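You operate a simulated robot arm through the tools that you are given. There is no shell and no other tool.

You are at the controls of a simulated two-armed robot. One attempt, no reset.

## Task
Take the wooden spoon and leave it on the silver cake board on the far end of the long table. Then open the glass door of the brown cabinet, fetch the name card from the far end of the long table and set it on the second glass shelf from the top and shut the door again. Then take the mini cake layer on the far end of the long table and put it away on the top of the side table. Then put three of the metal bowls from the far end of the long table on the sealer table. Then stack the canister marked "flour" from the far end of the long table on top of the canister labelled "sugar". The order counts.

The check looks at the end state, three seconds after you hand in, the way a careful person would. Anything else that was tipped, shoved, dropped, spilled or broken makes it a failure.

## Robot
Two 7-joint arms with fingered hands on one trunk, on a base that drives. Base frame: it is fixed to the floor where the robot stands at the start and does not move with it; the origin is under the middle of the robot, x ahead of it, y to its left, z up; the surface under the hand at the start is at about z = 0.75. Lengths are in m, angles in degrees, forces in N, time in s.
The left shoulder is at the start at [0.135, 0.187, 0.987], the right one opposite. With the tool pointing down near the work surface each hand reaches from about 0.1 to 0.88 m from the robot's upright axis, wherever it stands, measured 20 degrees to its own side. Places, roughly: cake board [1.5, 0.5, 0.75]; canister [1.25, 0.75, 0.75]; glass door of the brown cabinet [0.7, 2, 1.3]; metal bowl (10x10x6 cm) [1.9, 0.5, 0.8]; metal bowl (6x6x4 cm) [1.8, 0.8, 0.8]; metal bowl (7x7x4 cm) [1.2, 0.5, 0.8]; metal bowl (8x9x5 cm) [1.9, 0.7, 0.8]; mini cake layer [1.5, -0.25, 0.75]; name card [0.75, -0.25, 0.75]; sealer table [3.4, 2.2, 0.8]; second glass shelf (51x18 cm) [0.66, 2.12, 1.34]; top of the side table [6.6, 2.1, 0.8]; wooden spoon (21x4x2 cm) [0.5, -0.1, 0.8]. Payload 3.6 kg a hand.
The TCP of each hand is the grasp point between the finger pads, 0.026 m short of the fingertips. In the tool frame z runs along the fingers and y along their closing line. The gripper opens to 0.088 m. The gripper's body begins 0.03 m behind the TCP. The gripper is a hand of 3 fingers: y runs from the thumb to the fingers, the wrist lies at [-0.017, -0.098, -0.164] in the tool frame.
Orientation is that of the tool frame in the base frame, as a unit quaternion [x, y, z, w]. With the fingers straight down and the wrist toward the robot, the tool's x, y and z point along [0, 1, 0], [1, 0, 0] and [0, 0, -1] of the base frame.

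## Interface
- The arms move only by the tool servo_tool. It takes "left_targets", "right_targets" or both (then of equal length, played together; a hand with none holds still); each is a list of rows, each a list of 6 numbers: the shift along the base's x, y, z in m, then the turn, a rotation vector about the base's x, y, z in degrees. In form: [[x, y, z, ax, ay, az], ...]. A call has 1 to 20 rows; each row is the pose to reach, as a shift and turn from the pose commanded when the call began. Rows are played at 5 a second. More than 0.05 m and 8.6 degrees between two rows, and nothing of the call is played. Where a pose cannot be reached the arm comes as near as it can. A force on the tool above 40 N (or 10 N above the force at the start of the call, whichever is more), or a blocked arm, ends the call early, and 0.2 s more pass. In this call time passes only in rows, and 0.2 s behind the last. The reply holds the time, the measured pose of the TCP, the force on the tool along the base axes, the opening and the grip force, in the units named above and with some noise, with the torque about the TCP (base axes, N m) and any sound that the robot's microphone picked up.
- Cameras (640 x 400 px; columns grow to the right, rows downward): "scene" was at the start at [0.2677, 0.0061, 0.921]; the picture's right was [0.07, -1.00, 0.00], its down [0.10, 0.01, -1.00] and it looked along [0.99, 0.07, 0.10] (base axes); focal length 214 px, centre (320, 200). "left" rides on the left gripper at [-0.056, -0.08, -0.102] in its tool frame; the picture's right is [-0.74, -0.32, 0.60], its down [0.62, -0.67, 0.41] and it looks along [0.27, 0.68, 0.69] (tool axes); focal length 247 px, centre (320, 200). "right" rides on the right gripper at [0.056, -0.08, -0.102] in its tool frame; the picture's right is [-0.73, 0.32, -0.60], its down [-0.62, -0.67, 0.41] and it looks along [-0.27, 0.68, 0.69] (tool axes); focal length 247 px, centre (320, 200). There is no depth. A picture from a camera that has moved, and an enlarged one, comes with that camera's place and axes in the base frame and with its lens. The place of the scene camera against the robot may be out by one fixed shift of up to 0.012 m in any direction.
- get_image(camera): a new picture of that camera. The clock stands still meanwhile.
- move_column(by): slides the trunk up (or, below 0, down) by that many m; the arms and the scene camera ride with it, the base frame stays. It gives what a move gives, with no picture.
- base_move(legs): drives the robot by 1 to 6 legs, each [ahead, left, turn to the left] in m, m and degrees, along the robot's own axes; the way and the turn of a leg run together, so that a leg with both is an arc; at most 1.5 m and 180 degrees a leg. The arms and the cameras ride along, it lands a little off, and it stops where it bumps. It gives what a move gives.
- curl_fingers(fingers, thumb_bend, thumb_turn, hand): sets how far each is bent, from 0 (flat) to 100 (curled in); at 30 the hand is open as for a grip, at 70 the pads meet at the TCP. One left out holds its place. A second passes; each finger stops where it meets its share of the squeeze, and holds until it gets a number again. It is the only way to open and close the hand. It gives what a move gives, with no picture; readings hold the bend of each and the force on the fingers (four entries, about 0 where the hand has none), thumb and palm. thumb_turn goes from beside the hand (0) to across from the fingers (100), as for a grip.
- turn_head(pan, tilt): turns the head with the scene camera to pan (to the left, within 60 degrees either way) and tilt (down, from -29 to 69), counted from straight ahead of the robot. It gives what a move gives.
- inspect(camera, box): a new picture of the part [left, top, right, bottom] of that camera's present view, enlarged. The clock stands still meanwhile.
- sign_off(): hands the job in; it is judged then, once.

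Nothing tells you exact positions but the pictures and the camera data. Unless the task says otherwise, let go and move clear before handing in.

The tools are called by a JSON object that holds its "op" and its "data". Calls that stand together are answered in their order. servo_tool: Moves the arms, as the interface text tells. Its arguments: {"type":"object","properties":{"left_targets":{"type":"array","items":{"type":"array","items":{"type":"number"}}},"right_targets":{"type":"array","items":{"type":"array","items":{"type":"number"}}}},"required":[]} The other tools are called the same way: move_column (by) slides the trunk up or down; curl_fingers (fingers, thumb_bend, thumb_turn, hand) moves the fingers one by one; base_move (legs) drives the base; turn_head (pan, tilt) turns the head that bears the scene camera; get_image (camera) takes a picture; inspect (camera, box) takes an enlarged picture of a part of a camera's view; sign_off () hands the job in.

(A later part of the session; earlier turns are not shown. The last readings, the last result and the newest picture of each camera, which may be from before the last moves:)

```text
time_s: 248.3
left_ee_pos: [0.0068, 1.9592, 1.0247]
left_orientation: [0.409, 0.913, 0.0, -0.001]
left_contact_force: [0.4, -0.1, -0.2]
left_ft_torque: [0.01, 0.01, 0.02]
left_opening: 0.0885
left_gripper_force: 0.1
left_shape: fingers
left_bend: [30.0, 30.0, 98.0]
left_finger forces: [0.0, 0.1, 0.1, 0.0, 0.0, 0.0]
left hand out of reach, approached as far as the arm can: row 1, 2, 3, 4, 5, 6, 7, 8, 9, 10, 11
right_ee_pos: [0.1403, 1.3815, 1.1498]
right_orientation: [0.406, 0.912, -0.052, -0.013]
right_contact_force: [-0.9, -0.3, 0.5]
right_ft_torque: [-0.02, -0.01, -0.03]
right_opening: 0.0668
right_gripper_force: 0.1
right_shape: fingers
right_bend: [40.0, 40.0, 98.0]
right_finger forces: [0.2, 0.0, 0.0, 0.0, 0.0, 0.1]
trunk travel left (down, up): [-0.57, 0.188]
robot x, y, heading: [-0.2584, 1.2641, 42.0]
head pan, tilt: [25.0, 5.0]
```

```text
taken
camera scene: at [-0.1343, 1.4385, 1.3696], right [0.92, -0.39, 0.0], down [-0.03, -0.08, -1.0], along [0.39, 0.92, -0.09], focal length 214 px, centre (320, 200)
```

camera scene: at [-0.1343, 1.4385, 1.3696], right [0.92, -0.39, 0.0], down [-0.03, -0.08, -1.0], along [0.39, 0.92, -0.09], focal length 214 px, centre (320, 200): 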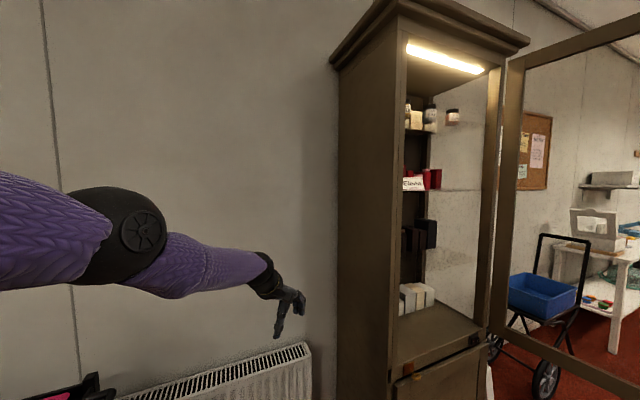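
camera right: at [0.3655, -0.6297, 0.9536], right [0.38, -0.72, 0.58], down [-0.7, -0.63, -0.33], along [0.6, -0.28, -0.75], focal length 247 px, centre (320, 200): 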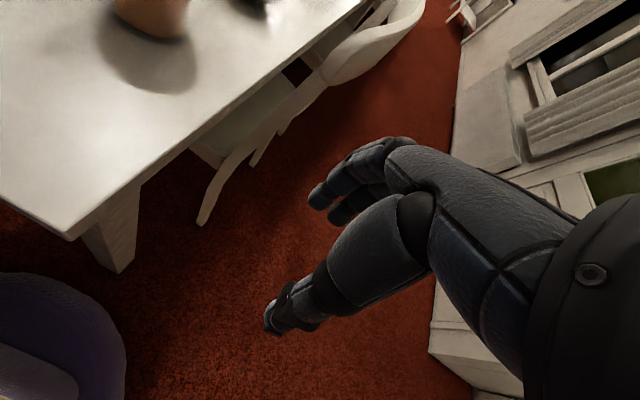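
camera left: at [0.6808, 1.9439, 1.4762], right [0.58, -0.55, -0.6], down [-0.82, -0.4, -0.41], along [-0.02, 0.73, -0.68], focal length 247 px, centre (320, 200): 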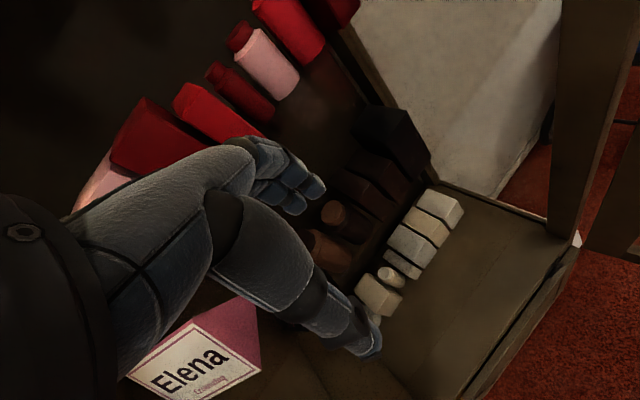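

The left arm is stuck nearly straight. I'll turn to face the open aisle and try lowering the hand to let the elbow fold.

{"op": "base_move", "data": {"legs": [[0, 0, -42]]}}

{"op": "servo_tool", "data": {"left_targets": [[0.0, 0.02, -0.04, 0, 0, 0], [0.0, 0.04, -0.08, 0, 0, 0], [0.0, 0.05, -0.12, 0, 0, 0], [-0.01, 0.05, -0.16, 0, 0, 0], [-0.02, 0.05, -0.2, 0, 0, 0], [-0.04, 0.05, -0.24, 0, 0, 0], [-0.06, 0.05, -0.28, 0, 0, 0]]}}

{"op": "turn_head", "data": {"pan": 35, "tilt": 35}}

{"op": "get_image", "data": {"camera": "scene"}}

```text
time_s: 250.7
left_ee_pos: [0.4041, 1.6001, 1.0238]
left_orientation: [0.711, 0.704, 0.001, -0.001]
left_contact_force: [1.3, -0.2, 0.1]
left_ft_torque: [-0.04, -0.03, -0.01]
left_opening: 0.0885
left_gripper_force: 0.1
left_shape: fingers
left_bend: [30.0, 30.0, 98.0]
left_finger forces: [0.0, 0.1, 0.0, 0.1, 0.0, 0.1]
right_ee_pos: [0.113, 1.0813, 1.1504]
right_orientation: [0.707, 0.705, -0.043, -0.031]
right_contact_force: [1.5, -1.6, 0.2]
right_ft_torque: [-0.03, 0.0, 0.02]
right_opening: 0.0669
right_gripper_force: 0.0
right_shape: fingers
right_bend: [40.0, 40.0, 98.0]
right_finger forces: [0.0, 0.0, 0.0, 0.1, 0.0, 0.1]
trunk travel left (down, up): [-0.57, 0.188]
robot x, y, heading: [-0.2638, 1.262, 0.1]
head pan, tilt: [25.0, 5.0]
```

```text
time_s: 252.3
left_ee_pos: [0.2597, 1.6217, 0.8317]
left_orientation: [0.71, 0.704, 0.002, 0.0]
left_contact_force: [0.3, 0.3, -0.7]
left_ft_torque: [-0.02, 0.0, 0.0]
left_opening: 0.0886
left_gripper_force: 0.0
left_shape: fingers
left_bend: [30.0, 30.0, 98.0]
left_finger forces: [0.0, 0.0, 0.0, 0.1, 0.0, 0.0]
left hand out of reach, approached as far as the arm can: row 1, 2, 3, 4, 5, 6, 7
right_ee_pos: [0.1131, 1.0821, 1.1495]
right_orientation: [0.708, 0.704, -0.043, -0.031]
right_contact_force: [0.5, 0.0, -0.8]
right_ft_torque: [-0.01, 0.04, 0.04]
right_opening: 0.0669
right_gripper_force: 0.0
right_shape: fingers
right_bend: [40.0, 40.0, 98.0]
right_finger forces: [0.0, 0.0, 0.1, 0.1, 0.0, 0.1]
trunk travel left (down, up): [-0.57, 0.188]
robot x, y, heading: [-0.2604, 1.2671, -0.2]
head pan, tilt: [25.0, 5.0]
```

```text
time_s: 253.2
left_ee_pos: [0.2595, 1.6217, 0.8309]
left_orientation: [0.711, 0.703, 0.001, -0.001]
left_contact_force: [-0.3, -0.3, -0.6]
left_ft_torque: [-0.01, 0.02, 0.04]
left_opening: 0.0884
left_gripper_force: 0.0
left_shape: fingers
left_bend: [30.0, 30.0, 98.0]
left_finger forces: [0.1, 0.0, 0.1, 0.0, 0.1, 0.0]
right_ee_pos: [0.1139, 1.0814, 1.1504]
right_orientation: [0.709, 0.704, -0.043, -0.03]
right_contact_force: [0.8, 0.0, -0.4]
right_ft_torque: [0.0, -0.03, 0.01]
right_opening: 0.0669
right_gripper_force: 0.0
right_shape: fingers
right_bend: [40.0, 40.0, 98.0]
right_finger forces: [0.1, 0.0, 0.1, 0.1, 0.0, 0.1]
trunk travel left (down, up): [-0.57, 0.188]
robot x, y, heading: [-0.2619, 1.2634, -0.1]
head pan, tilt: [35.0, 35.0]
```

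```text
taken
camera scene: at [-0.0637, 1.3148, 1.3215], right [0.57, -0.82, 0.0], down [-0.47, -0.33, -0.82], along [0.67, 0.47, -0.57], focal length 214 px, centre (320, 200)
```

scene: 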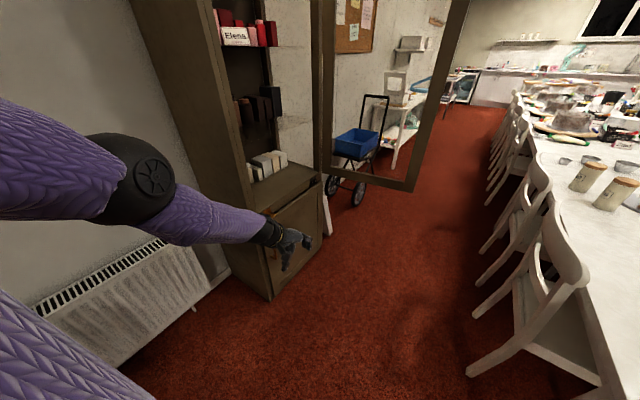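

{"op": "servo_tool", "data": {"left_targets": [[-0.02, -0.01, -0.03, 0, 0, 0], [-0.05, -0.02, -0.05, 0, 0, 0], [-0.08, -0.04, -0.06, 0, 0, 0], [-0.11, -0.06, -0.05, 0, 0, 0], [-0.13, -0.08, -0.02, 0, 0, 0], [-0.14, -0.1, 0.02, 0, 0, 0], [-0.14, -0.12, 0.06, 0, 0, 0], [-0.14, -0.14, 0.1, 0, 0, 0]]}}

{"op": "get_image", "data": {"camera": "scene"}}

```text
time_s: 255.0
left_ee_pos: [0.2127, 1.4977, 0.7782]
left_orientation: [0.71, 0.704, 0.0, -0.001]
left_contact_force: [-0.2, -1.1, -0.2]
left_ft_torque: [0.01, 0.02, -0.03]
left_opening: 0.0885
left_gripper_force: 0.0
left_shape: fingers
left_bend: [30.0, 30.0, 98.0]
left_finger forces: [0.0, 0.0, 0.1, 0.0, 0.0, 0.1]
left hand out of reach, approached as far as the arm can: row 1, 3, 4, 5, 6, 7, 8
right_ee_pos: [0.1144, 1.0821, 1.1504]
right_orientation: [0.707, 0.705, -0.042, -0.031]
right_contact_force: [0.2, 0.0, -0.2]
right_ft_torque: [0.01, -0.01, 0.0]
right_opening: 0.0667
right_gripper_force: 0.0
right_shape: fingers
right_bend: [40.0, 40.0, 98.0]
right_finger forces: [0.1, 0.0, 0.1, 0.0, 0.0, 0.0]
trunk travel left (down, up): [-0.57, 0.188]
robot x, y, heading: [-0.26, 1.2653, -0.2]
head pan, tilt: [35.0, 35.0]
```

```text
taken
camera scene: at [-0.064, 1.3147, 1.3214], right [0.57, -0.82, 0.0], down [-0.47, -0.33, -0.82], along [0.67, 0.47, -0.57], focal length 214 px, centre (320, 200)
```

scene: 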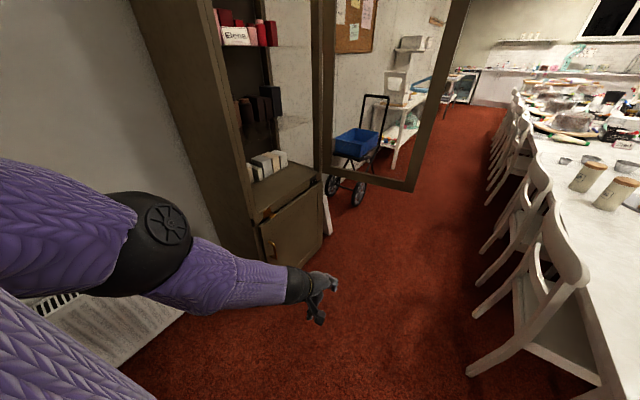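

{"op": "servo_tool", "data": {"left_targets": [[-0.01, 0, 0.0, 0, -8, 0], [-0.02, 0, 0.01, 0, -16, 0], [-0.03, 0, 0.02, 0, -24, 0], [-0.04, 0, 0.03, 0, -32, 0], [-0.05, 0, 0.04, 0, -40, 0], [-0.06, 0, 0.05, 0, -48, 0], [-0.07, 0, 0.06, 0, -56, 0], [-0.08, 0, 0.07, 0, -64, 0]]}}

{"op": "get_image", "data": {"camera": "scene"}}

```text
time_s: 257.0
left_ee_pos: [0.1327, 1.5405, 0.8835]
left_orientation: [0.599, 0.583, 0.418, 0.354]
left_contact_force: [0.6, 0.5, -0.2]
left_ft_torque: [-0.02, 0.03, 0.02]
left_opening: 0.0881
left_gripper_force: 0.0
left_shape: fingers
left_bend: [30.0, 30.0, 98.0]
left_finger forces: [0.0, 0.1, 0.1, 0.1, 0.0, 0.0]
left hand out of reach, approached as far as the arm can: row 7, 8
right_ee_pos: [0.1133, 1.0827, 1.1494]
right_orientation: [0.708, 0.704, -0.043, -0.032]
right_contact_force: [-0.1, 0.1, 0.2]
right_ft_torque: [-0.01, -0.01, 0.01]
right_opening: 0.0672
right_gripper_force: 0.0
right_shape: fingers
right_bend: [40.0, 40.0, 98.0]
right_finger forces: [0.0, 0.0, 0.0, 0.0, 0.0, 0.0]
trunk travel left (down, up): [-0.57, 0.188]
robot x, y, heading: [-0.2603, 1.2643, -0.3]
head pan, tilt: [35.0, 35.0]
stopped in row 8 (left hand): the arm was blocked; the commanded pose is now the measured one
```

```text
taken
camera scene: at [-0.0627, 1.3154, 1.3212], right [0.57, -0.82, 0.0], down [-0.47, -0.33, -0.82], along [0.67, 0.47, -0.57], focal length 214 px, centre (320, 200)
```

scene: 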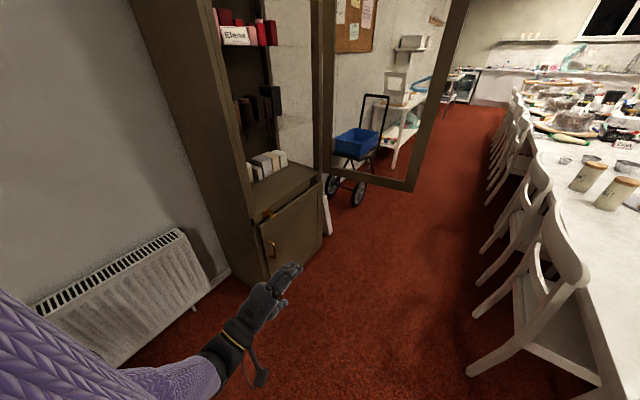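

The elbow has folded now. Bringing the hand up to a normal tucked pose.

{"op": "servo_tool", "data": {"left_targets": [[0.01, 0, 0.04, 0, 6, 0], [0.02, 0, 0.08, 0, 12, 0], [0.02, 0, 0.12, 0, 18, 0], [0.02, 0, 0.16, 0, 24, 0], [0.02, 0, 0.2, 0, 32, 0], [0.02, 0, 0.23, 0, 40, 0], [0.02, 0, 0.26, 0, 48, 0], [0.02, 0, 0.28, 0, 56, 0], [0.02, 0, 0.3, 0, 64, 0]]}}

{"op": "get_image", "data": {"camera": "scene"}}

```text
time_s: 257.5
left_ee_pos: [0.1987, 1.6731, 0.9655]
left_orientation: [0.56, 0.623, 0.457, 0.299]
left_contact_force: [-0.3, 0.0, 0.0]
left_ft_torque: [0.01, 0.0, 0.02]
left_opening: 0.0884
left_gripper_force: 0.0
left_shape: fingers
left_bend: [30.0, 30.0, 98.0]
left_finger forces: [0.0, 0.0, 0.1, 0.0, 0.0, 0.0]
right_ee_pos: [0.1148, 1.082, 1.1504]
right_orientation: [0.707, 0.705, -0.044, -0.032]
right_contact_force: [0.8, 0.1, -0.1]
right_ft_torque: [-0.02, 0.03, 0.01]
right_opening: 0.067
right_gripper_force: 0.1
right_shape: fingers
right_bend: [40.0, 40.0, 98.0]
right_finger forces: [0.1, 0.0, 0.0, 0.0, 0.0, 0.0]
trunk travel left (down, up): [-0.57, 0.188]
robot x, y, heading: [-0.2628, 1.2653, -0.1]
head pan, tilt: [35.0, 35.0]
stopped in row 2 (left hand): the arm was blocked; the commanded pose is now the measured one
```

```text
taken
camera scene: at [-0.063, 1.316, 1.3212], right [0.57, -0.82, 0.0], down [-0.47, -0.33, -0.82], along [0.67, 0.47, -0.57], focal length 214 px, centre (320, 200)
```

scene: 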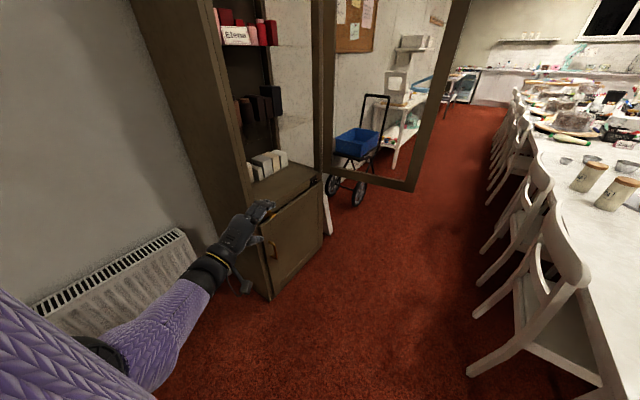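

{"op": "servo_tool", "data": {"left_targets": [[0.0, 0, 0.04, 0, 0, 0], [0.0, 0, 0.08, 0, 0, 0], [0.0, -0.01, 0.12, 0, 4, 0], [0.0, -0.02, 0.16, 0, 8, 0], [0.0, -0.03, 0.2, 0, 14, 0], [0.0, -0.04, 0.24, 0, 20, 0]]}}

{"op": "get_image", "data": {"camera": "scene"}}

```text
time_s: 258.3
left_ee_pos: [0.2318, 1.7389, 1.162]
left_orientation: [0.543, 0.586, 0.539, 0.269]
left_contact_force: [-0.2, -0.2, 1.1]
left_ft_torque: [-0.04, 0.0, -0.02]
left_opening: 0.0885
left_gripper_force: 0.1
left_shape: fingers
left_bend: [30.0, 30.0, 98.0]
left_finger forces: [0.0, 0.0, 0.0, 0.0, 0.1, 0.0]
right_ee_pos: [0.1143, 1.0817, 1.1498]
right_orientation: [0.707, 0.705, -0.043, -0.031]
right_contact_force: [0.5, 0.4, -0.1]
right_ft_torque: [-0.03, -0.01, -0.02]
right_opening: 0.0668
right_gripper_force: 0.0
right_shape: fingers
right_bend: [40.0, 40.0, 98.0]
right_finger forces: [0.0, 0.0, 0.1, 0.0, 0.2, 0.0]
trunk travel left (down, up): [-0.57, 0.188]
robot x, y, heading: [-0.2615, 1.2653, -0.3]
head pan, tilt: [35.0, 35.0]
stopped in row 3 (left hand): the arm was blocked; the commanded pose is now the measured one
```

```text
taken
camera scene: at [-0.0639, 1.3147, 1.3214], right [0.57, -0.82, 0.0], down [-0.47, -0.33, -0.82], along [0.67, 0.47, -0.57], focal length 214 px, centre (320, 200)
```

scene: 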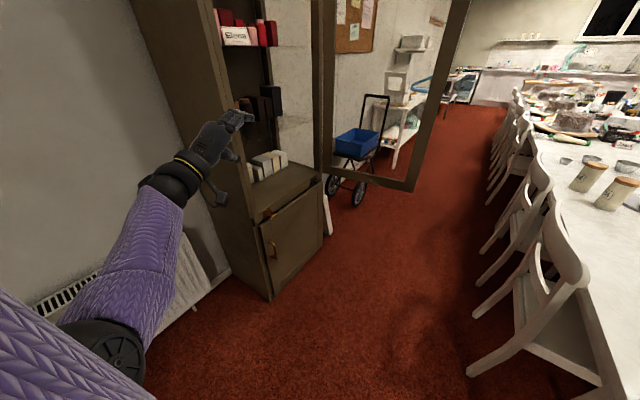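

{"op": "servo_tool", "data": {"left_targets": [[0.0, -0.02, 0.01, -2.4, 7, -0.4], [0.0, -0.04, 0.02, -4.7, 14, -0.7], [0.0, -0.06, 0.03, -7, 21, -1.1], [-0.01, -0.08, 0.04, -9.4, 28, -1.5], [-0.02, -0.1, 0.05, -11.8, 35, -1.9], [-0.03, -0.13, 0.06, -14.1, 42, -2.2], [-0.04, -0.16, 0.07, -16.5, 49, -2.6], [-0.05, -0.19, 0.08, -18.8, 56, -3], [-0.07, -0.22, 0.09, -21.2, 63, -3.3], [-0.1, -0.25, 0.1, -23.5, 70.2, -3.7]]}}

{"op": "get_image", "data": {"camera": "scene"}}

```text
time_s: 260.5
left_ee_pos: [0.1401, 1.5545, 1.2478]
left_orientation: [0.675, 0.731, 0.076, -0.058]
left_contact_force: [-0.1, 0.2, -0.1]
left_ft_torque: [-0.03, 0.04, 0.03]
left_opening: 0.0881
left_gripper_force: 0.0
left_shape: fingers
left_bend: [30.0, 30.0, 97.0]
left_finger forces: [0.0, 0.0, 0.0, 0.0, 0.1, 0.1]
left hand out of reach, approached as far as the arm can: row 10
right_ee_pos: [0.1126, 1.0842, 1.1497]
right_orientation: [0.707, 0.705, -0.042, -0.031]
right_contact_force: [0.3, 0.1, -0.5]
right_ft_torque: [-0.03, 0.0, 0.04]
right_opening: 0.0667
right_gripper_force: 0.1
right_shape: fingers
right_bend: [40.0, 40.0, 98.0]
right_finger forces: [0.0, 0.0, 0.1, 0.0, 0.1, 0.0]
trunk travel left (down, up): [-0.57, 0.188]
robot x, y, heading: [-0.2622, 1.265, -0.2]
head pan, tilt: [35.0, 35.0]
stopped in row 10 (left hand): the arm was blocked; the commanded pose is now the measured one
```

```text
taken
camera scene: at [-0.0641, 1.3158, 1.3213], right [0.57, -0.82, 0.0], down [-0.47, -0.33, -0.82], along [0.67, 0.47, -0.57], focal length 214 px, centre (320, 200)
```

scene: 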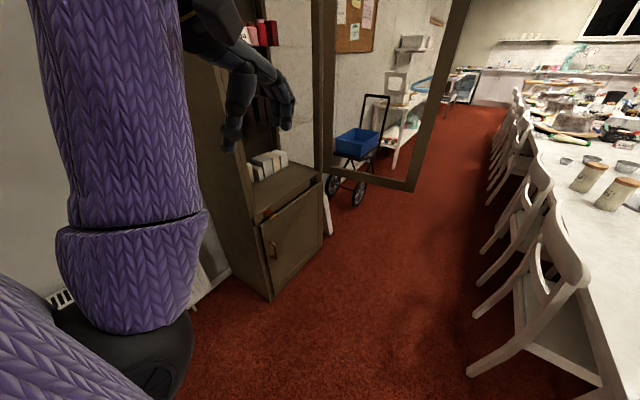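

The left arm is folded again. To close the door I'll hook its free edge with the right hand from behind and swing it shut. I'll move to about (0.2, 1.28) facing 28°.

{"op": "curl_fingers", "data": {"hand": "right", "fingers": 68, "thumb_bend": 68}}

{"op": "base_move", "data": {"legs": [[0.46, 0.015, 0], [0, 0, 28]]}}

{"op": "turn_head", "data": {"pan": -5, "tilt": 10}}

{"op": "get_image", "data": {"camera": "scene"}}

{"op": "get_image", "data": {"camera": "right"}}

```text
time_s: 261.5
left_ee_pos: [0.1391, 1.5541, 1.2479]
left_orientation: [0.675, 0.731, 0.076, -0.057]
left_contact_force: [1.4, -0.3, -0.4]
left_ft_torque: [0.0, 0.0, 0.01]
left_opening: 0.0883
left_gripper_force: 0.0
left_shape: fingers
left_bend: [30.0, 30.0, 97.0]
left_finger forces: [0.0, 0.0, 0.0, 0.0, 0.0, 0.1]
right_ee_pos: [0.1133, 1.082, 1.1503]
right_orientation: [0.708, 0.705, -0.043, -0.03]
right_contact_force: [0.5, -0.3, 0.2]
right_ft_torque: [-0.02, -0.02, -0.03]
right_opening: 0.0069
right_gripper_force: 0.0
right_shape: fingers
right_bend: [68.0, 68.0, 98.0]
right_finger forces: [0.1, 0.1, 0.0, 0.0, 0.1, 0.0]
trunk travel left (down, up): [-0.57, 0.188]
robot x, y, heading: [-0.2614, 1.2641, -0.3]
head pan, tilt: [35.0, 35.0]
```

```text
time_s: 265.7
left_ee_pos: [0.4177, 1.7214, 1.246]
left_orientation: [0.481, 0.872, 0.06, -0.074]
left_contact_force: [-0.2, 0.7, 0.2]
left_ft_torque: [0.0, 0.02, -0.01]
left_opening: 0.0883
left_gripper_force: 0.0
left_shape: fingers
left_bend: [30.0, 30.0, 97.0]
left_finger forces: [0.0, 0.0, 0.0, 0.0, 0.0, 0.0]
right_ee_pos: [0.6131, 1.2912, 1.1503]
right_orientation: [0.517, 0.854, -0.05, -0.02]
right_contact_force: [0.1, 0.5, 0.0]
right_ft_torque: [-0.01, -0.02, -0.03]
right_opening: 0.0064
right_gripper_force: 0.1
right_shape: fingers
right_bend: [68.0, 68.0, 98.0]
right_finger forces: [0.0, 0.1, 0.0, 0.0, 0.1, 0.0]
trunk travel left (down, up): [-0.57, 0.188]
robot x, y, heading: [0.1936, 1.2768, 27.7]
head pan, tilt: [35.0, 35.0]
```

```text
time_s: 266.7
left_ee_pos: [0.4164, 1.7211, 1.2492]
left_orientation: [0.481, 0.872, 0.06, -0.074]
left_contact_force: [0.7, -0.5, -0.2]
left_ft_torque: [0.01, -0.02, 0.0]
left_opening: 0.0884
left_gripper_force: 0.0
left_shape: fingers
left_bend: [30.0, 30.0, 97.0]
left_finger forces: [0.0, 0.0, 0.0, 0.1, 0.0, 0.0]
right_ee_pos: [0.6133, 1.2913, 1.1499]
right_orientation: [0.517, 0.854, -0.05, -0.02]
right_contact_force: [0.1, 0.8, -0.3]
right_ft_torque: [0.01, 0.01, -0.01]
right_opening: 0.0065
right_gripper_force: 0.0
right_shape: fingers
right_bend: [68.0, 68.0, 98.0]
right_finger forces: [0.0, 0.1, 0.0, 0.0, 0.1, 0.0]
trunk travel left (down, up): [-0.57, 0.188]
robot x, y, heading: [0.1957, 1.2783, 27.8]
head pan, tilt: [-5.0, 10.0]
```

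```text
taken
camera scene: at [0.392, 1.3766, 1.3615], right [0.39, -0.92, 0.0], down [-0.16, -0.07, -0.98], along [0.91, 0.38, -0.17], focal length 214 px, centre (320, 200)
```

scene: 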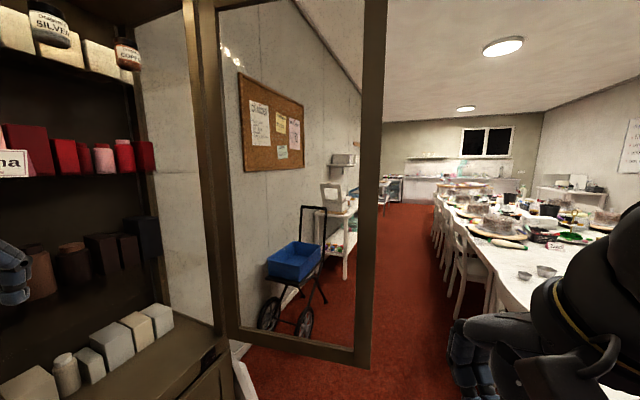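

```text
taken
camera right: at [0.525, 1.3112, 1.2582], right [0.67, -0.47, 0.57], down [-0.33, -0.88, -0.33], along [0.66, 0.03, -0.75], focal length 247 px, centre (320, 200)
```

right: 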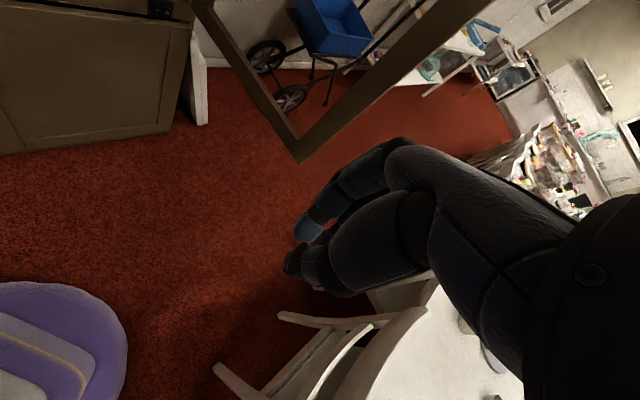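

The door has drifted to about 97°, its edge near (1.03, 1.475). I'll move a bit closer so the right hand can reach around the edge.

{"op": "base_move", "data": {"legs": [[0.2, -0.05, 0]]}}

{"op": "servo_tool", "data": {"right_targets": [[0.03, -0.01, 0.03, 0, 0, 0], [0.07, -0.02, 0.06, 0, 0, 0], [0.11, -0.02, 0.09, 0, 0, 0], [0.15, -0.01, 0.12, 0, 0, 0], [0.19, 0.0, 0.14, 0, 0, 0], [0.23, 0.01, 0.15, 0, 0, 0], [0.27, 0.03, 0.15, 0, 0, 0], [0.295, 0.06, 0.15, 0, 0, 0]]}}

{"op": "get_image", "data": {"camera": "scene"}}

{"op": "get_image", "data": {"camera": "right"}}

```text
time_s: 268.4
left_ee_pos: [0.619, 1.7691, 1.2461]
left_orientation: [0.481, 0.872, 0.059, -0.075]
left_contact_force: [-0.2, -0.5, 0.0]
left_ft_torque: [-0.01, 0.02, 0.0]
left_opening: 0.0887
left_gripper_force: 0.1
left_shape: fingers
left_bend: [30.0, 30.0, 97.0]
left_finger forces: [0.0, 0.1, 0.0, 0.1, 0.0, 0.0]
right_ee_pos: [0.8129, 1.3396, 1.1494]
right_orientation: [0.519, 0.853, -0.05, -0.02]
right_contact_force: [-0.1, -0.4, 0.9]
right_ft_torque: [0.0, 0.01, -0.04]
right_opening: 0.0064
right_gripper_force: 0.1
right_shape: fingers
right_bend: [68.0, 68.0, 98.0]
right_finger forces: [0.0, 0.0, 0.1, 0.0, 0.0, 0.1]
trunk travel left (down, up): [-0.57, 0.188]
robot x, y, heading: [0.3984, 1.3256, 28.0]
head pan, tilt: [-5.0, 10.0]
```

```text
refused: row 2 steps farther than a row can; nothing moved
```

```text
taken
camera scene: at [0.5931, 1.4247, 1.3613], right [0.38, -0.92, 0.0], down [-0.16, -0.07, -0.98], along [0.91, 0.38, -0.17], focal length 214 px, centre (320, 200)
```

scene: 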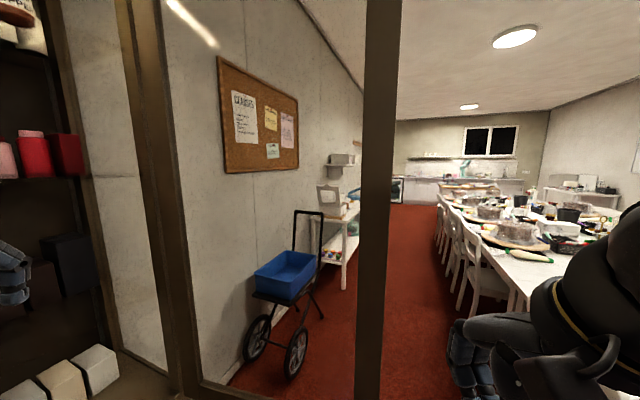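

```text
taken
camera right: at [0.7258, 1.3592, 1.258], right [0.67, -0.47, 0.57], down [-0.33, -0.88, -0.33], along [0.66, 0.03, -0.75], focal length 247 px, centre (320, 200)
```

right: 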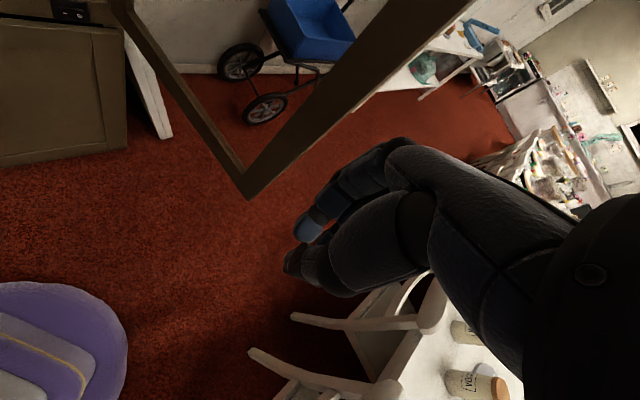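

{"op": "servo_tool", "data": {"right_targets": [[0.03, -0.02, 0.025, 0, 0, 4], [0.065, -0.035, 0.05, 0, 0, 8], [0.1, -0.04, 0.075, 0, 0, 12], [0.135, -0.04, 0.1, 0, 0, 16], [0.17, -0.035, 0.125, 0, 0, 20], [0.21, -0.02, 0.145, 0, 0, 24], [0.25, 0.0, 0.15, 0, 0, 28], [0.28, 0.03, 0.15, 0, 0, 32], [0.295, 0.07, 0.15, 0, 0, 36], [0.295, 0.11, 0.15, 0, 0, 40], [0.29, 0.15, 0.15, 0, 0, 40], [0.285, 0.165, 0.15, 0, 0, 40]]}}

{"op": "get_image", "data": {"camera": "scene"}}

{"op": "get_image", "data": {"camera": "right"}}

```text
time_s: 271.0
left_ee_pos: [0.6168, 1.7692, 1.247]
left_orientation: [0.481, 0.872, 0.06, -0.075]
left_contact_force: [-0.4, 0.0, 0.3]
left_ft_torque: [-0.04, -0.03, 0.01]
left_opening: 0.0886
left_gripper_force: 0.0
left_shape: fingers
left_bend: [30.0, 30.0, 97.0]
left_finger forces: [0.0, 0.0, 0.1, 0.0, 0.0, 0.0]
right_ee_pos: [0.9932, 1.3549, 1.3223]
right_orientation: [0.257, 0.966, -0.023, -0.024]
right_contact_force: [-0.2, 0.2, -0.9]
right_ft_torque: [0.03, 0.0, -0.06]
right_opening: 0.0063
right_gripper_force: 0.1
right_shape: fingers
right_bend: [68.0, 68.0, 97.0]
right_finger forces: [0.0, 0.1, 0.0, 0.0, 0.0, 0.0]
right hand out of reach, approached as far as the arm can: row 7, 8, 9, 10, 11, 12
trunk travel left (down, up): [-0.57, 0.188]
robot x, y, heading: [0.4002, 1.3271, 27.5]
head pan, tilt: [-5.0, 10.0]
```

```text
taken
camera scene: at [0.591, 1.4249, 1.3619], right [0.38, -0.92, 0.0], down [-0.16, -0.07, -0.98], along [0.91, 0.38, -0.17], focal length 214 px, centre (320, 200)
```

scene: 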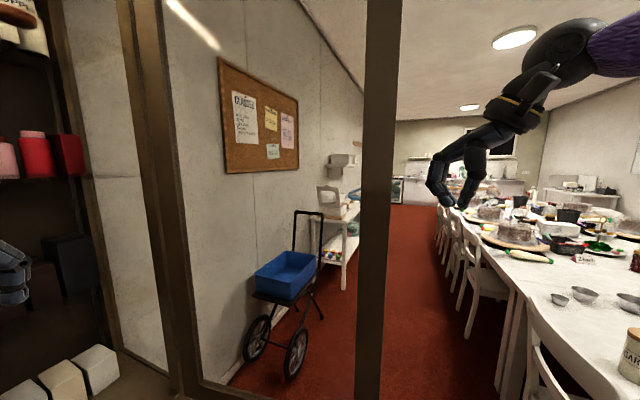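

```text
taken
camera right: at [0.9109, 1.3164, 1.4306], right [0.83, -0.07, 0.55], down [0.19, -0.9, -0.39], along [0.53, 0.43, -0.73], focal length 247 px, centre (320, 200)
```

right: 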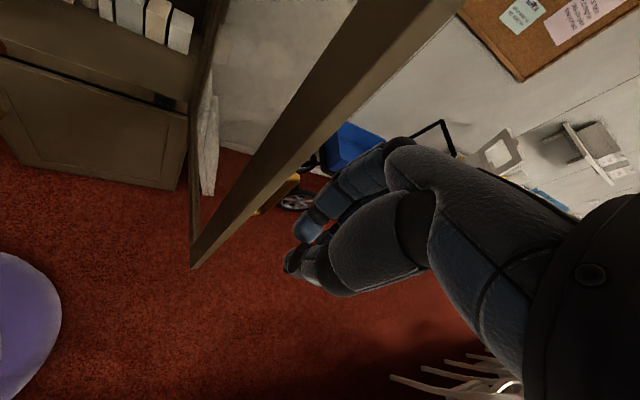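

The arm is at its limit just short of the edge, so I'll let the base carry the hand around it.

{"op": "base_move", "data": {"legs": [[0.095, -0.05, 0], [0.06, 0.115, 0]]}}

{"op": "get_image", "data": {"camera": "scene"}}

{"op": "get_image", "data": {"camera": "right"}}

{"op": "get_image", "data": {"camera": "left"}}

```text
time_s: 273.0
left_ee_pos: [0.7251, 1.9, 1.2477]
left_orientation: [0.483, 0.871, 0.06, -0.073]
left_contact_force: [0.6, 0.4, -0.3]
left_ft_torque: [-0.01, 0.0, 0.0]
left_opening: 0.0883
left_gripper_force: 0.1
left_shape: fingers
left_bend: [30.0, 30.0, 97.0]
left_finger forces: [0.1, 0.0, 0.0, 0.1, 0.1, 0.0]
right_ee_pos: [1.1014, 1.484, 1.322]
right_orientation: [0.258, 0.966, -0.023, -0.024]
right_contact_force: [0.0, -1.0, 0.5]
right_ft_torque: [0.0, 0.01, 0.04]
right_opening: 0.0063
right_gripper_force: 0.1
right_shape: fingers
right_bend: [68.0, 68.0, 97.0]
right_finger forces: [0.1, 0.0, 0.0, 0.1, 0.0, 0.0]
trunk travel left (down, up): [-0.57, 0.188]
robot x, y, heading: [0.5077, 1.4577, 27.3]
head pan, tilt: [-5.0, 10.0]
```

```text
taken
camera scene: at [0.6987, 1.5558, 1.3615], right [0.38, -0.92, 0.0], down [-0.16, -0.07, -0.98], along [0.91, 0.38, -0.17], focal length 214 px, centre (320, 200)
```

scene: 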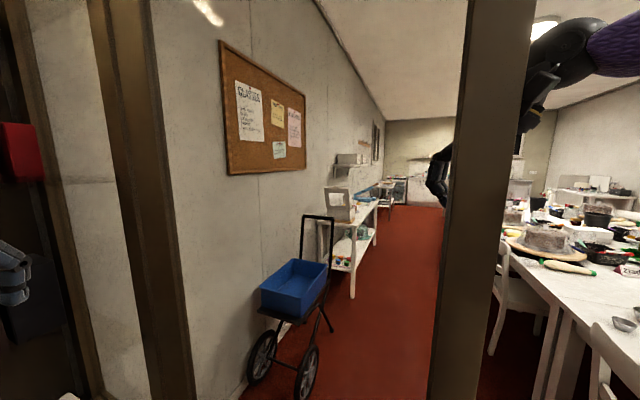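

```text
taken
camera right: at [1.0181, 1.4471, 1.4304], right [0.83, -0.07, 0.55], down [0.19, -0.9, -0.39], along [0.53, 0.43, -0.73], focal length 247 px, centre (320, 200)
```

right: 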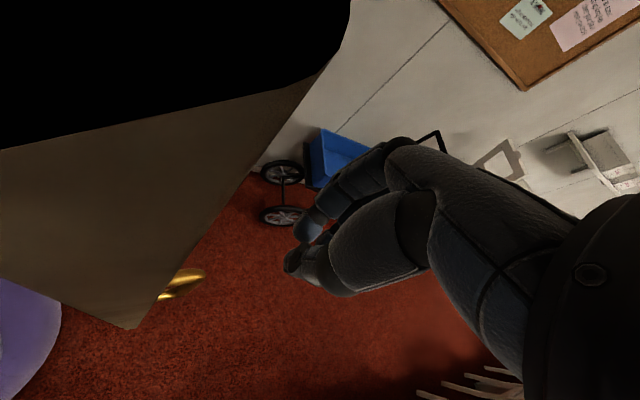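

```text
taken
camera left: at [0.6937, 1.794, 1.3347], right [0.07, -0.67, -0.74], down [-0.92, 0.24, -0.31], along [0.38, 0.7, -0.6], focal length 247 px, centre (320, 200)
```

left: 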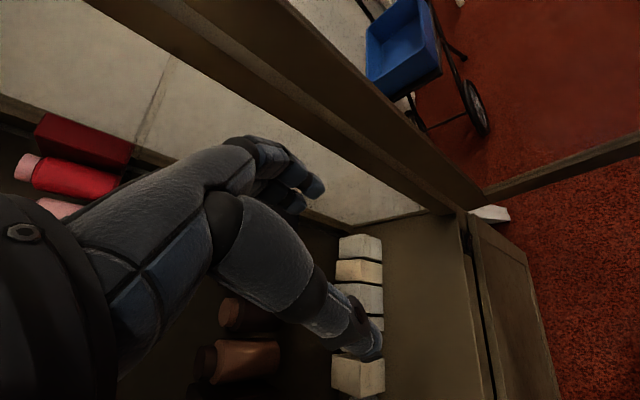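

The right hand is now hooked behind the open door's edge. Pulling the door toward closing by driving the base in -x.

{"op": "base_move", "data": {"legs": [[-0.127, 0.078, 0], [-0.125, 0.09, 0]]}}

{"op": "get_image", "data": {"camera": "scene"}}

{"op": "get_image", "data": {"camera": "right"}}

```text
time_s: 275.4
left_ee_pos: [0.4229, 1.9316, 1.246]
left_orientation: [0.481, 0.872, 0.06, -0.074]
left_contact_force: [-0.3, 0.4, -0.2]
left_ft_torque: [0.02, 0.0, 0.0]
left_opening: 0.0885
left_gripper_force: 0.1
left_shape: fingers
left_bend: [30.0, 30.0, 97.0]
left_finger forces: [0.1, 0.0, 0.1, 0.1, 0.0, 0.0]
right_ee_pos: [0.8, 1.519, 1.3231]
right_orientation: [0.257, 0.966, -0.023, -0.024]
right_contact_force: [-0.6, -0.2, 0.5]
right_ft_torque: [0.05, -0.01, 0.01]
right_opening: 0.0063
right_gripper_force: 0.1
right_shape: fingers
right_bend: [68.0, 68.0, 97.0]
right_finger forces: [0.1, 0.0, 0.0, 0.0, 0.0, 0.1]
trunk travel left (down, up): [-0.57, 0.188]
robot x, y, heading: [0.2041, 1.4946, 27.4]
head pan, tilt: [-5.0, 10.0]
```

```text
taken
camera scene: at [0.3969, 1.5883, 1.3616], right [0.38, -0.92, 0.0], down [-0.16, -0.07, -0.98], along [0.91, 0.38, -0.17], focal length 214 px, centre (320, 200)
```

scene: 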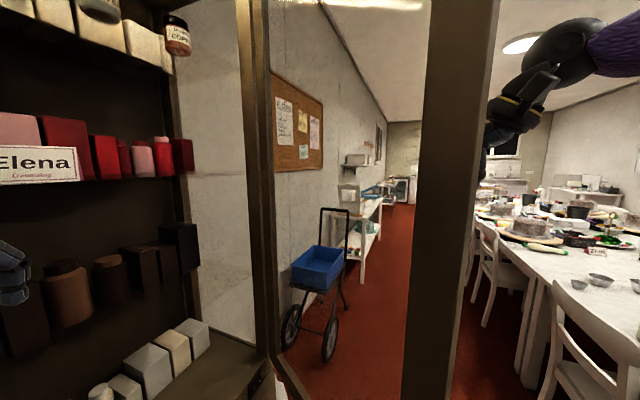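

```text
taken
camera right: at [0.7165, 1.4799, 1.4303], right [0.83, -0.07, 0.55], down [0.19, -0.9, -0.4], along [0.53, 0.43, -0.73], focal length 247 px, centre (320, 200)
```

right: 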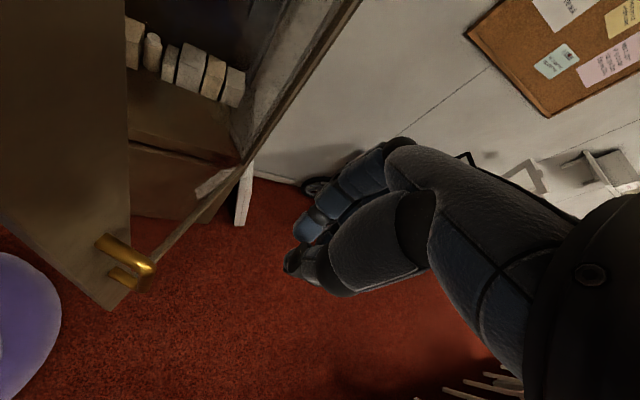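

The door has swung to about 59° and is coming along. I'll push its outer face further with the right hand.

{"op": "servo_tool", "data": {"right_targets": [[-0.04, 0.0, 0, 0, 0, 0], [-0.08, 0.01, 0, 0, 0, 0], [-0.115, 0.035, 0, 0, 0, 0], [-0.145, 0.065, 0, 0, 0, 0], [-0.17, 0.1, 0, 0, 0, 0], [-0.195, 0.135, 0, 0, 0, 0], [-0.21, 0.17, 0, 0, 0, 0]]}}

{"op": "get_image", "data": {"camera": "scene"}}

{"op": "get_image", "data": {"camera": "right"}}

```text
time_s: 277.0
left_ee_pos: [0.4242, 1.935, 1.2466]
left_orientation: [0.482, 0.871, 0.06, -0.074]
left_contact_force: [0.1, -0.1, 0.9]
left_ft_torque: [-0.01, 0.01, 0.01]
left_opening: 0.0884
left_gripper_force: 0.0
left_shape: fingers
left_bend: [30.0, 30.0, 97.0]
left_finger forces: [0.0, 0.0, 0.0, 0.1, 0.0, 0.1]
right_ee_pos: [0.5896, 1.6903, 1.3222]
right_orientation: [0.258, 0.966, -0.023, -0.025]
right_contact_force: [-0.3, -0.1, 1.0]
right_ft_torque: [-0.03, 0.01, -0.02]
right_opening: 0.006
right_gripper_force: 0.1
right_shape: fingers
right_bend: [68.0, 68.0, 98.0]
right_finger forces: [0.0, 0.1, 0.1, 0.0, 0.0, 0.0]
trunk travel left (down, up): [-0.57, 0.188]
robot x, y, heading: [0.2025, 1.4897, 27.3]
head pan, tilt: [-5.0, 10.0]
```

```text
taken
camera scene: at [0.397, 1.59, 1.3615], right [0.38, -0.92, 0.0], down [-0.16, -0.07, -0.98], along [0.91, 0.38, -0.17], focal length 214 px, centre (320, 200)
```

scene: 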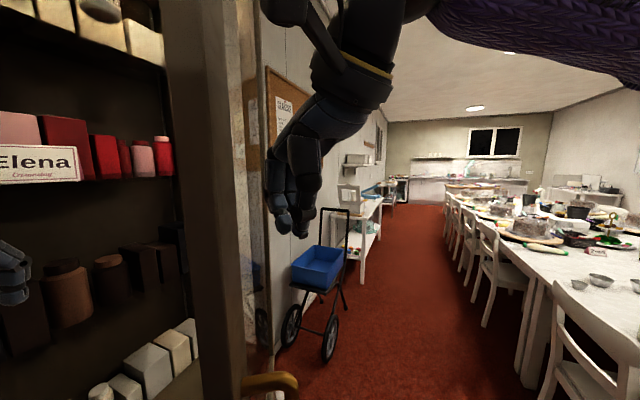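

```text
taken
camera right: at [0.5062, 1.652, 1.4306], right [0.83, -0.07, 0.55], down [0.19, -0.9, -0.39], along [0.53, 0.43, -0.73], focal length 247 px, centre (320, 200)
```

right: 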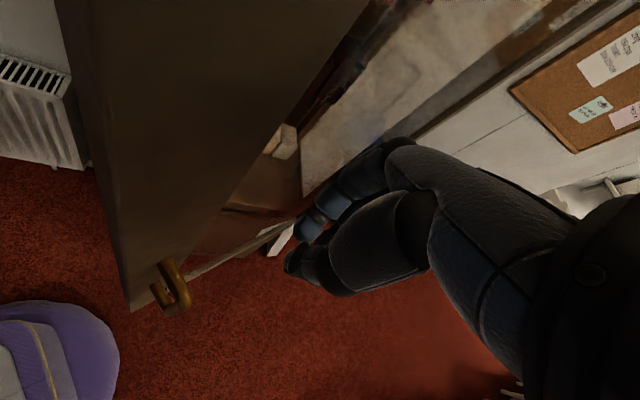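

The door is at about 34°. I'll withdraw both hands from its sweep, square up in front of the cabinet, and push it fully shut.

{"op": "base_move", "data": {"legs": [[-0.115, -0.222, 0], [-0.05, 0, 0], [0, 0, 63]]}}

{"op": "turn_head", "data": {"pan": -20, "tilt": 10}}

{"op": "get_image", "data": {"camera": "scene"}}

```text
time_s: 282.1
left_ee_pos: [-0.1363, 1.6159, 1.2481]
left_orientation: [-0.047, 0.994, 0.013, -0.094]
left_contact_force: [0.6, 0.1, -0.7]
left_ft_torque: [-0.01, -0.02, 0.03]
left_opening: 0.0883
left_gripper_force: 0.1
left_shape: fingers
left_bend: [30.0, 30.0, 97.0]
left_finger forces: [0.0, 0.0, 0.1, 0.0, 0.1, 0.0]
right_ee_pos: [0.1577, 1.6534, 1.323]
right_orientation: [-0.287, 0.957, -0.032, -0.008]
right_contact_force: [0.2, -0.3, -0.5]
right_ft_torque: [-0.02, -0.02, -0.03]
right_opening: 0.006
right_gripper_force: 0.0
right_shape: fingers
right_bend: [68.0, 68.0, 98.0]
right_finger forces: [0.0, 0.0, 0.0, 0.0, 0.1, 0.0]
trunk travel left (down, up): [-0.57, 0.188]
robot x, y, heading: [0.1628, 1.2248, 90.5]
head pan, tilt: [-5.0, 10.0]
```

```text
time_s: 282.9
left_ee_pos: [-0.1364, 1.6151, 1.2467]
left_orientation: [-0.047, 0.994, 0.012, -0.096]
left_contact_force: [-0.1, -0.2, -0.8]
left_ft_torque: [-0.04, 0.0, 0.0]
left_opening: 0.0884
left_gripper_force: 0.1
left_shape: fingers
left_bend: [30.0, 30.0, 97.0]
left_finger forces: [0.0, 0.1, 0.1, 0.0, 0.1, 0.1]
right_ee_pos: [0.158, 1.6537, 1.3227]
right_orientation: [-0.287, 0.957, -0.032, -0.009]
right_contact_force: [0.5, 0.2, -0.2]
right_ft_torque: [-0.01, -0.03, 0.01]
right_opening: 0.0059
right_gripper_force: 0.1
right_shape: fingers
right_bend: [68.0, 68.0, 98.0]
right_finger forces: [0.0, 0.0, 0.1, 0.0, 0.0, 0.1]
trunk travel left (down, up): [-0.57, 0.188]
robot x, y, heading: [0.1537, 1.2173, 90.9]
head pan, tilt: [-20.0, 10.0]
```

```text
taken
camera scene: at [0.1789, 1.4394, 1.3615], right [0.94, -0.33, 0.0], down [-0.06, -0.16, -0.98], along [0.33, 0.93, -0.17], focal length 214 px, centre (320, 200)
```

scene: 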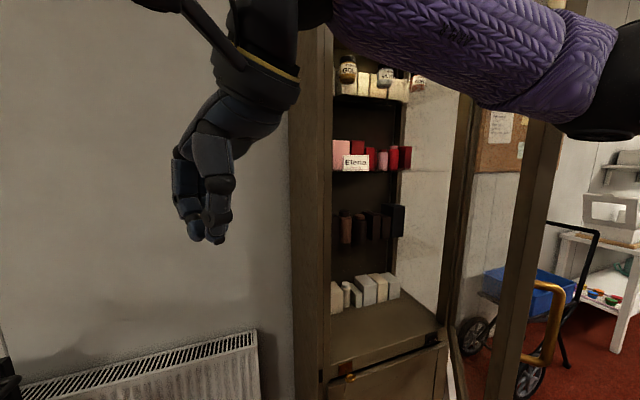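

The door drifted to about 45°. I'll retract the right hand below the door's edge, bring it around to the outer side, and push the door closed from there.

{"op": "servo_tool", "data": {"right_targets": [[0.01, -0.02, -0.01, 0, 0, -5], [0.02, -0.04, -0.02, 0, 0, -10], [0.035, -0.06, -0.03, 0, 0, -15], [0.05, -0.08, -0.04, 0, 0, -20], [0.065, -0.1, -0.05, 0, 0, -25], [0.08, -0.115, -0.06, 0, 0, -30], [0.1, -0.13, -0.07, 0, 0, -33]]}}

{"op": "turn_head", "data": {"pan": -35, "tilt": 20}}

{"op": "get_image", "data": {"camera": "scene"}}

```text
time_s: 284.5
left_ee_pos: [-0.135, 1.6151, 1.2478]
left_orientation: [-0.048, 0.994, 0.013, -0.097]
left_contact_force: [-0.3, 0.5, -0.5]
left_ft_torque: [0.02, -0.01, 0.0]
left_opening: 0.0883
left_gripper_force: 0.2
left_shape: fingers
left_bend: [30.0, 30.0, 97.0]
left_finger forces: [0.0, 0.1, 0.0, 0.0, 0.1, 0.0]
right_ee_pos: [0.2516, 1.5335, 1.2515]
right_orientation: [-0.002, 0.999, -0.029, -0.016]
right_contact_force: [0.3, 0.0, 0.6]
right_ft_torque: [0.0, 0.05, 0.03]
right_opening: 0.0062
right_gripper_force: 0.0
right_shape: fingers
right_bend: [68.0, 68.0, 98.0]
right_finger forces: [0.0, 0.0, 0.0, 0.0, 0.0, 0.0]
right hand out of reach, approached as far as the arm can: row 7
trunk travel left (down, up): [-0.57, 0.188]
robot x, y, heading: [0.1596, 1.2233, 90.9]
head pan, tilt: [-20.0, 10.0]
```

```text
time_s: 285.2
left_ee_pos: [-0.1351, 1.6149, 1.2474]
left_orientation: [-0.047, 0.994, 0.012, -0.094]
left_contact_force: [0.2, 0.8, 0.2]
left_ft_torque: [0.01, 0.0, 0.03]
left_opening: 0.0883
left_gripper_force: 0.1
left_shape: fingers
left_bend: [30.0, 30.0, 97.0]
left_finger forces: [0.1, 0.1, 0.0, 0.0, 0.0, 0.0]
right_ee_pos: [0.2559, 1.5357, 1.2504]
right_orientation: [0.004, 0.999, -0.029, -0.013]
right_contact_force: [59.1, 35.1, -28.2]
right_ft_torque: [-1.77, 5.65, 3.31]
right_opening: 0.0062
right_gripper_force: 0.1
right_shape: fingers
right_bend: [68.0, 68.0, 98.0]
right_finger forces: [0.0, 0.1, 0.1, 0.0, 0.0, 0.1]
trunk travel left (down, up): [-0.57, 0.188]
robot x, y, heading: [0.1607, 1.2205, 90.3]
head pan, tilt: [-35.0, 20.0]
```

```text
taken
camera scene: at [0.1952, 1.4321, 1.3509], right [0.86, -0.51, 0.0], down [-0.14, -0.25, -0.96], along [0.48, 0.83, -0.28], focal length 214 px, centre (320, 200)
```

scene: 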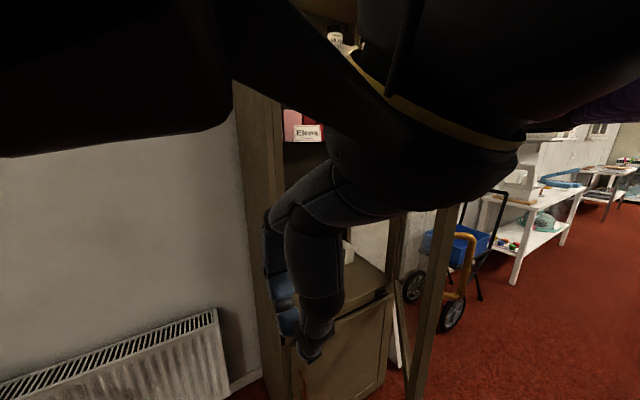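

My head is pressing on the right wrist; moving that hand away to the right, still low of the door's edge.

{"op": "servo_tool", "data": {"right_targets": [[0.03, 0.0, -0.01, 0, 0, 0], [0.07, 0.0, -0.02, 0, 0, 0], [0.11, 0.0, -0.03, 0, 0, 0], [0.15, -0.01, -0.03, 0, 0, 0], [0.19, -0.02, -0.03, 0, 0, 0]]}}

{"op": "get_image", "data": {"camera": "scene"}}

{"op": "get_image", "data": {"camera": "right"}}

```text
time_s: 286.4
left_ee_pos: [-0.1344, 1.6149, 1.248]
left_orientation: [-0.047, 0.994, 0.013, -0.096]
left_contact_force: [0.3, -0.6, 0.9]
left_ft_torque: [0.02, 0.03, -0.01]
left_opening: 0.0886
left_gripper_force: 0.0
left_shape: fingers
left_bend: [30.0, 30.0, 97.0]
left_finger forces: [0.0, 0.0, 0.0, 0.1, 0.0, 0.0]
right_ee_pos: [0.4568, 1.5615, 1.2139]
right_orientation: [-0.004, 0.999, -0.027, -0.018]
right_contact_force: [-0.2, -0.7, -0.1]
right_ft_torque: [0.0, 0.01, 0.03]
right_opening: 0.0061
right_gripper_force: 0.2
right_shape: fingers
right_bend: [68.0, 68.0, 98.0]
right_finger forces: [0.1, 0.0, 0.1, 0.1, 0.1, 0.1]
right hand out of reach, approached as far as the arm can: row 1, 2, 3, 4, 5
trunk travel left (down, up): [-0.57, 0.188]
robot x, y, heading: [0.1609, 1.2217, 90.7]
head pan, tilt: [-35.0, 20.0]
```

```text
taken
camera scene: at [0.2016, 1.4266, 1.3455], right [0.83, -0.56, 0.0], down [-0.19, -0.28, -0.94], along [0.53, 0.78, -0.34], focal length 214 px, centre (320, 200)
```

scene: 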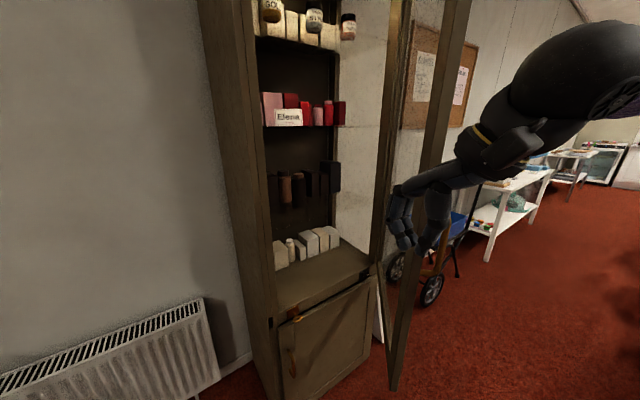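

```text
taken
camera right: at [0.4042, 1.4871, 1.3217], right [0.75, 0.36, 0.55], down [0.61, -0.68, -0.4], along [0.24, 0.64, -0.73], focal length 247 px, centre (320, 200)
```

right: 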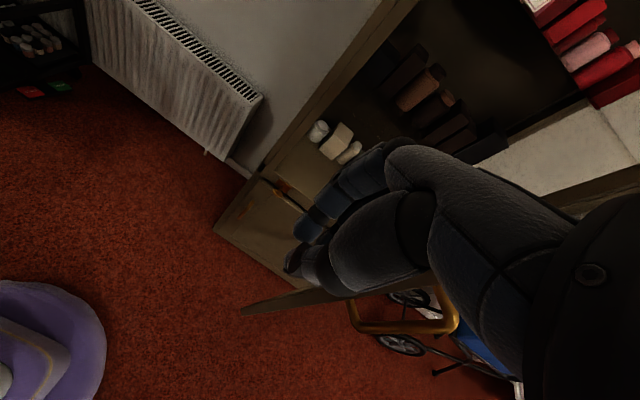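

{"op": "base_move", "data": {"legs": [[-0.035, 0, 0], [0, -0.27, 0]]}}

{"op": "get_image", "data": {"camera": "scene"}}

{"op": "get_image", "data": {"camera": "right"}}

```text
time_s: 288.8
left_ee_pos: [0.1369, 1.5831, 1.2476]
left_orientation: [-0.048, 0.994, 0.012, -0.095]
left_contact_force: [0.1, 0.7, 0.5]
left_ft_torque: [0.0, 0.0, -0.02]
left_opening: 0.0884
left_gripper_force: 0.0
left_shape: fingers
left_bend: [30.0, 30.0, 97.0]
left_finger forces: [0.0, 0.1, 0.0, 0.1, 0.0, 0.0]
right_ee_pos: [0.7283, 1.5326, 1.214]
right_orientation: [-0.004, 0.999, -0.029, -0.018]
right_contact_force: [0.0, -1.1, 0.4]
right_ft_torque: [-0.01, 0.0, 0.02]
right_opening: 0.0062
right_gripper_force: 0.2
right_shape: fingers
right_bend: [68.0, 68.0, 98.0]
right_finger forces: [0.1, 0.0, 0.0, 0.1, 0.0, 0.0]
trunk travel left (down, up): [-0.57, 0.188]
robot x, y, heading: [0.4315, 1.1881, 90.8]
head pan, tilt: [-35.0, 20.0]
```

```text
taken
camera scene: at [0.4736, 1.3971, 1.3452], right [0.83, -0.56, 0.0], down [-0.19, -0.28, -0.94], along [0.53, 0.78, -0.34], focal length 214 px, centre (320, 200)
```

scene: 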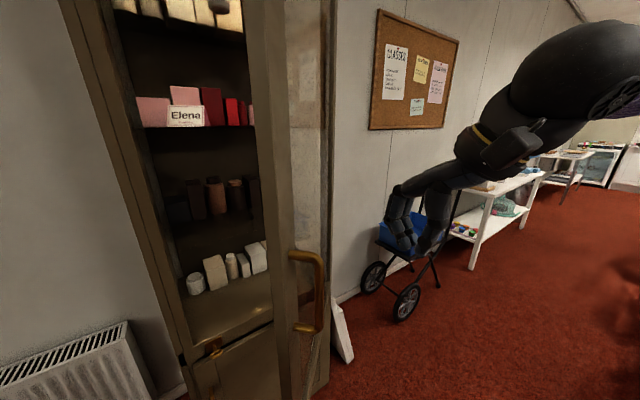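

```text
taken
camera right: at [0.6757, 1.458, 1.3214], right [0.75, 0.36, 0.55], down [0.61, -0.68, -0.4], along [0.24, 0.64, -0.73], focal length 247 px, centre (320, 200)
```

right: 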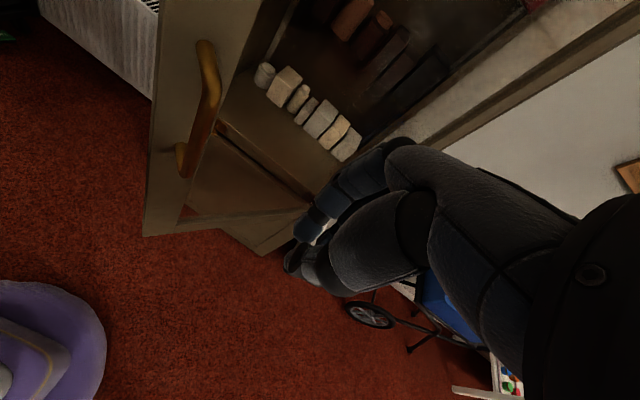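

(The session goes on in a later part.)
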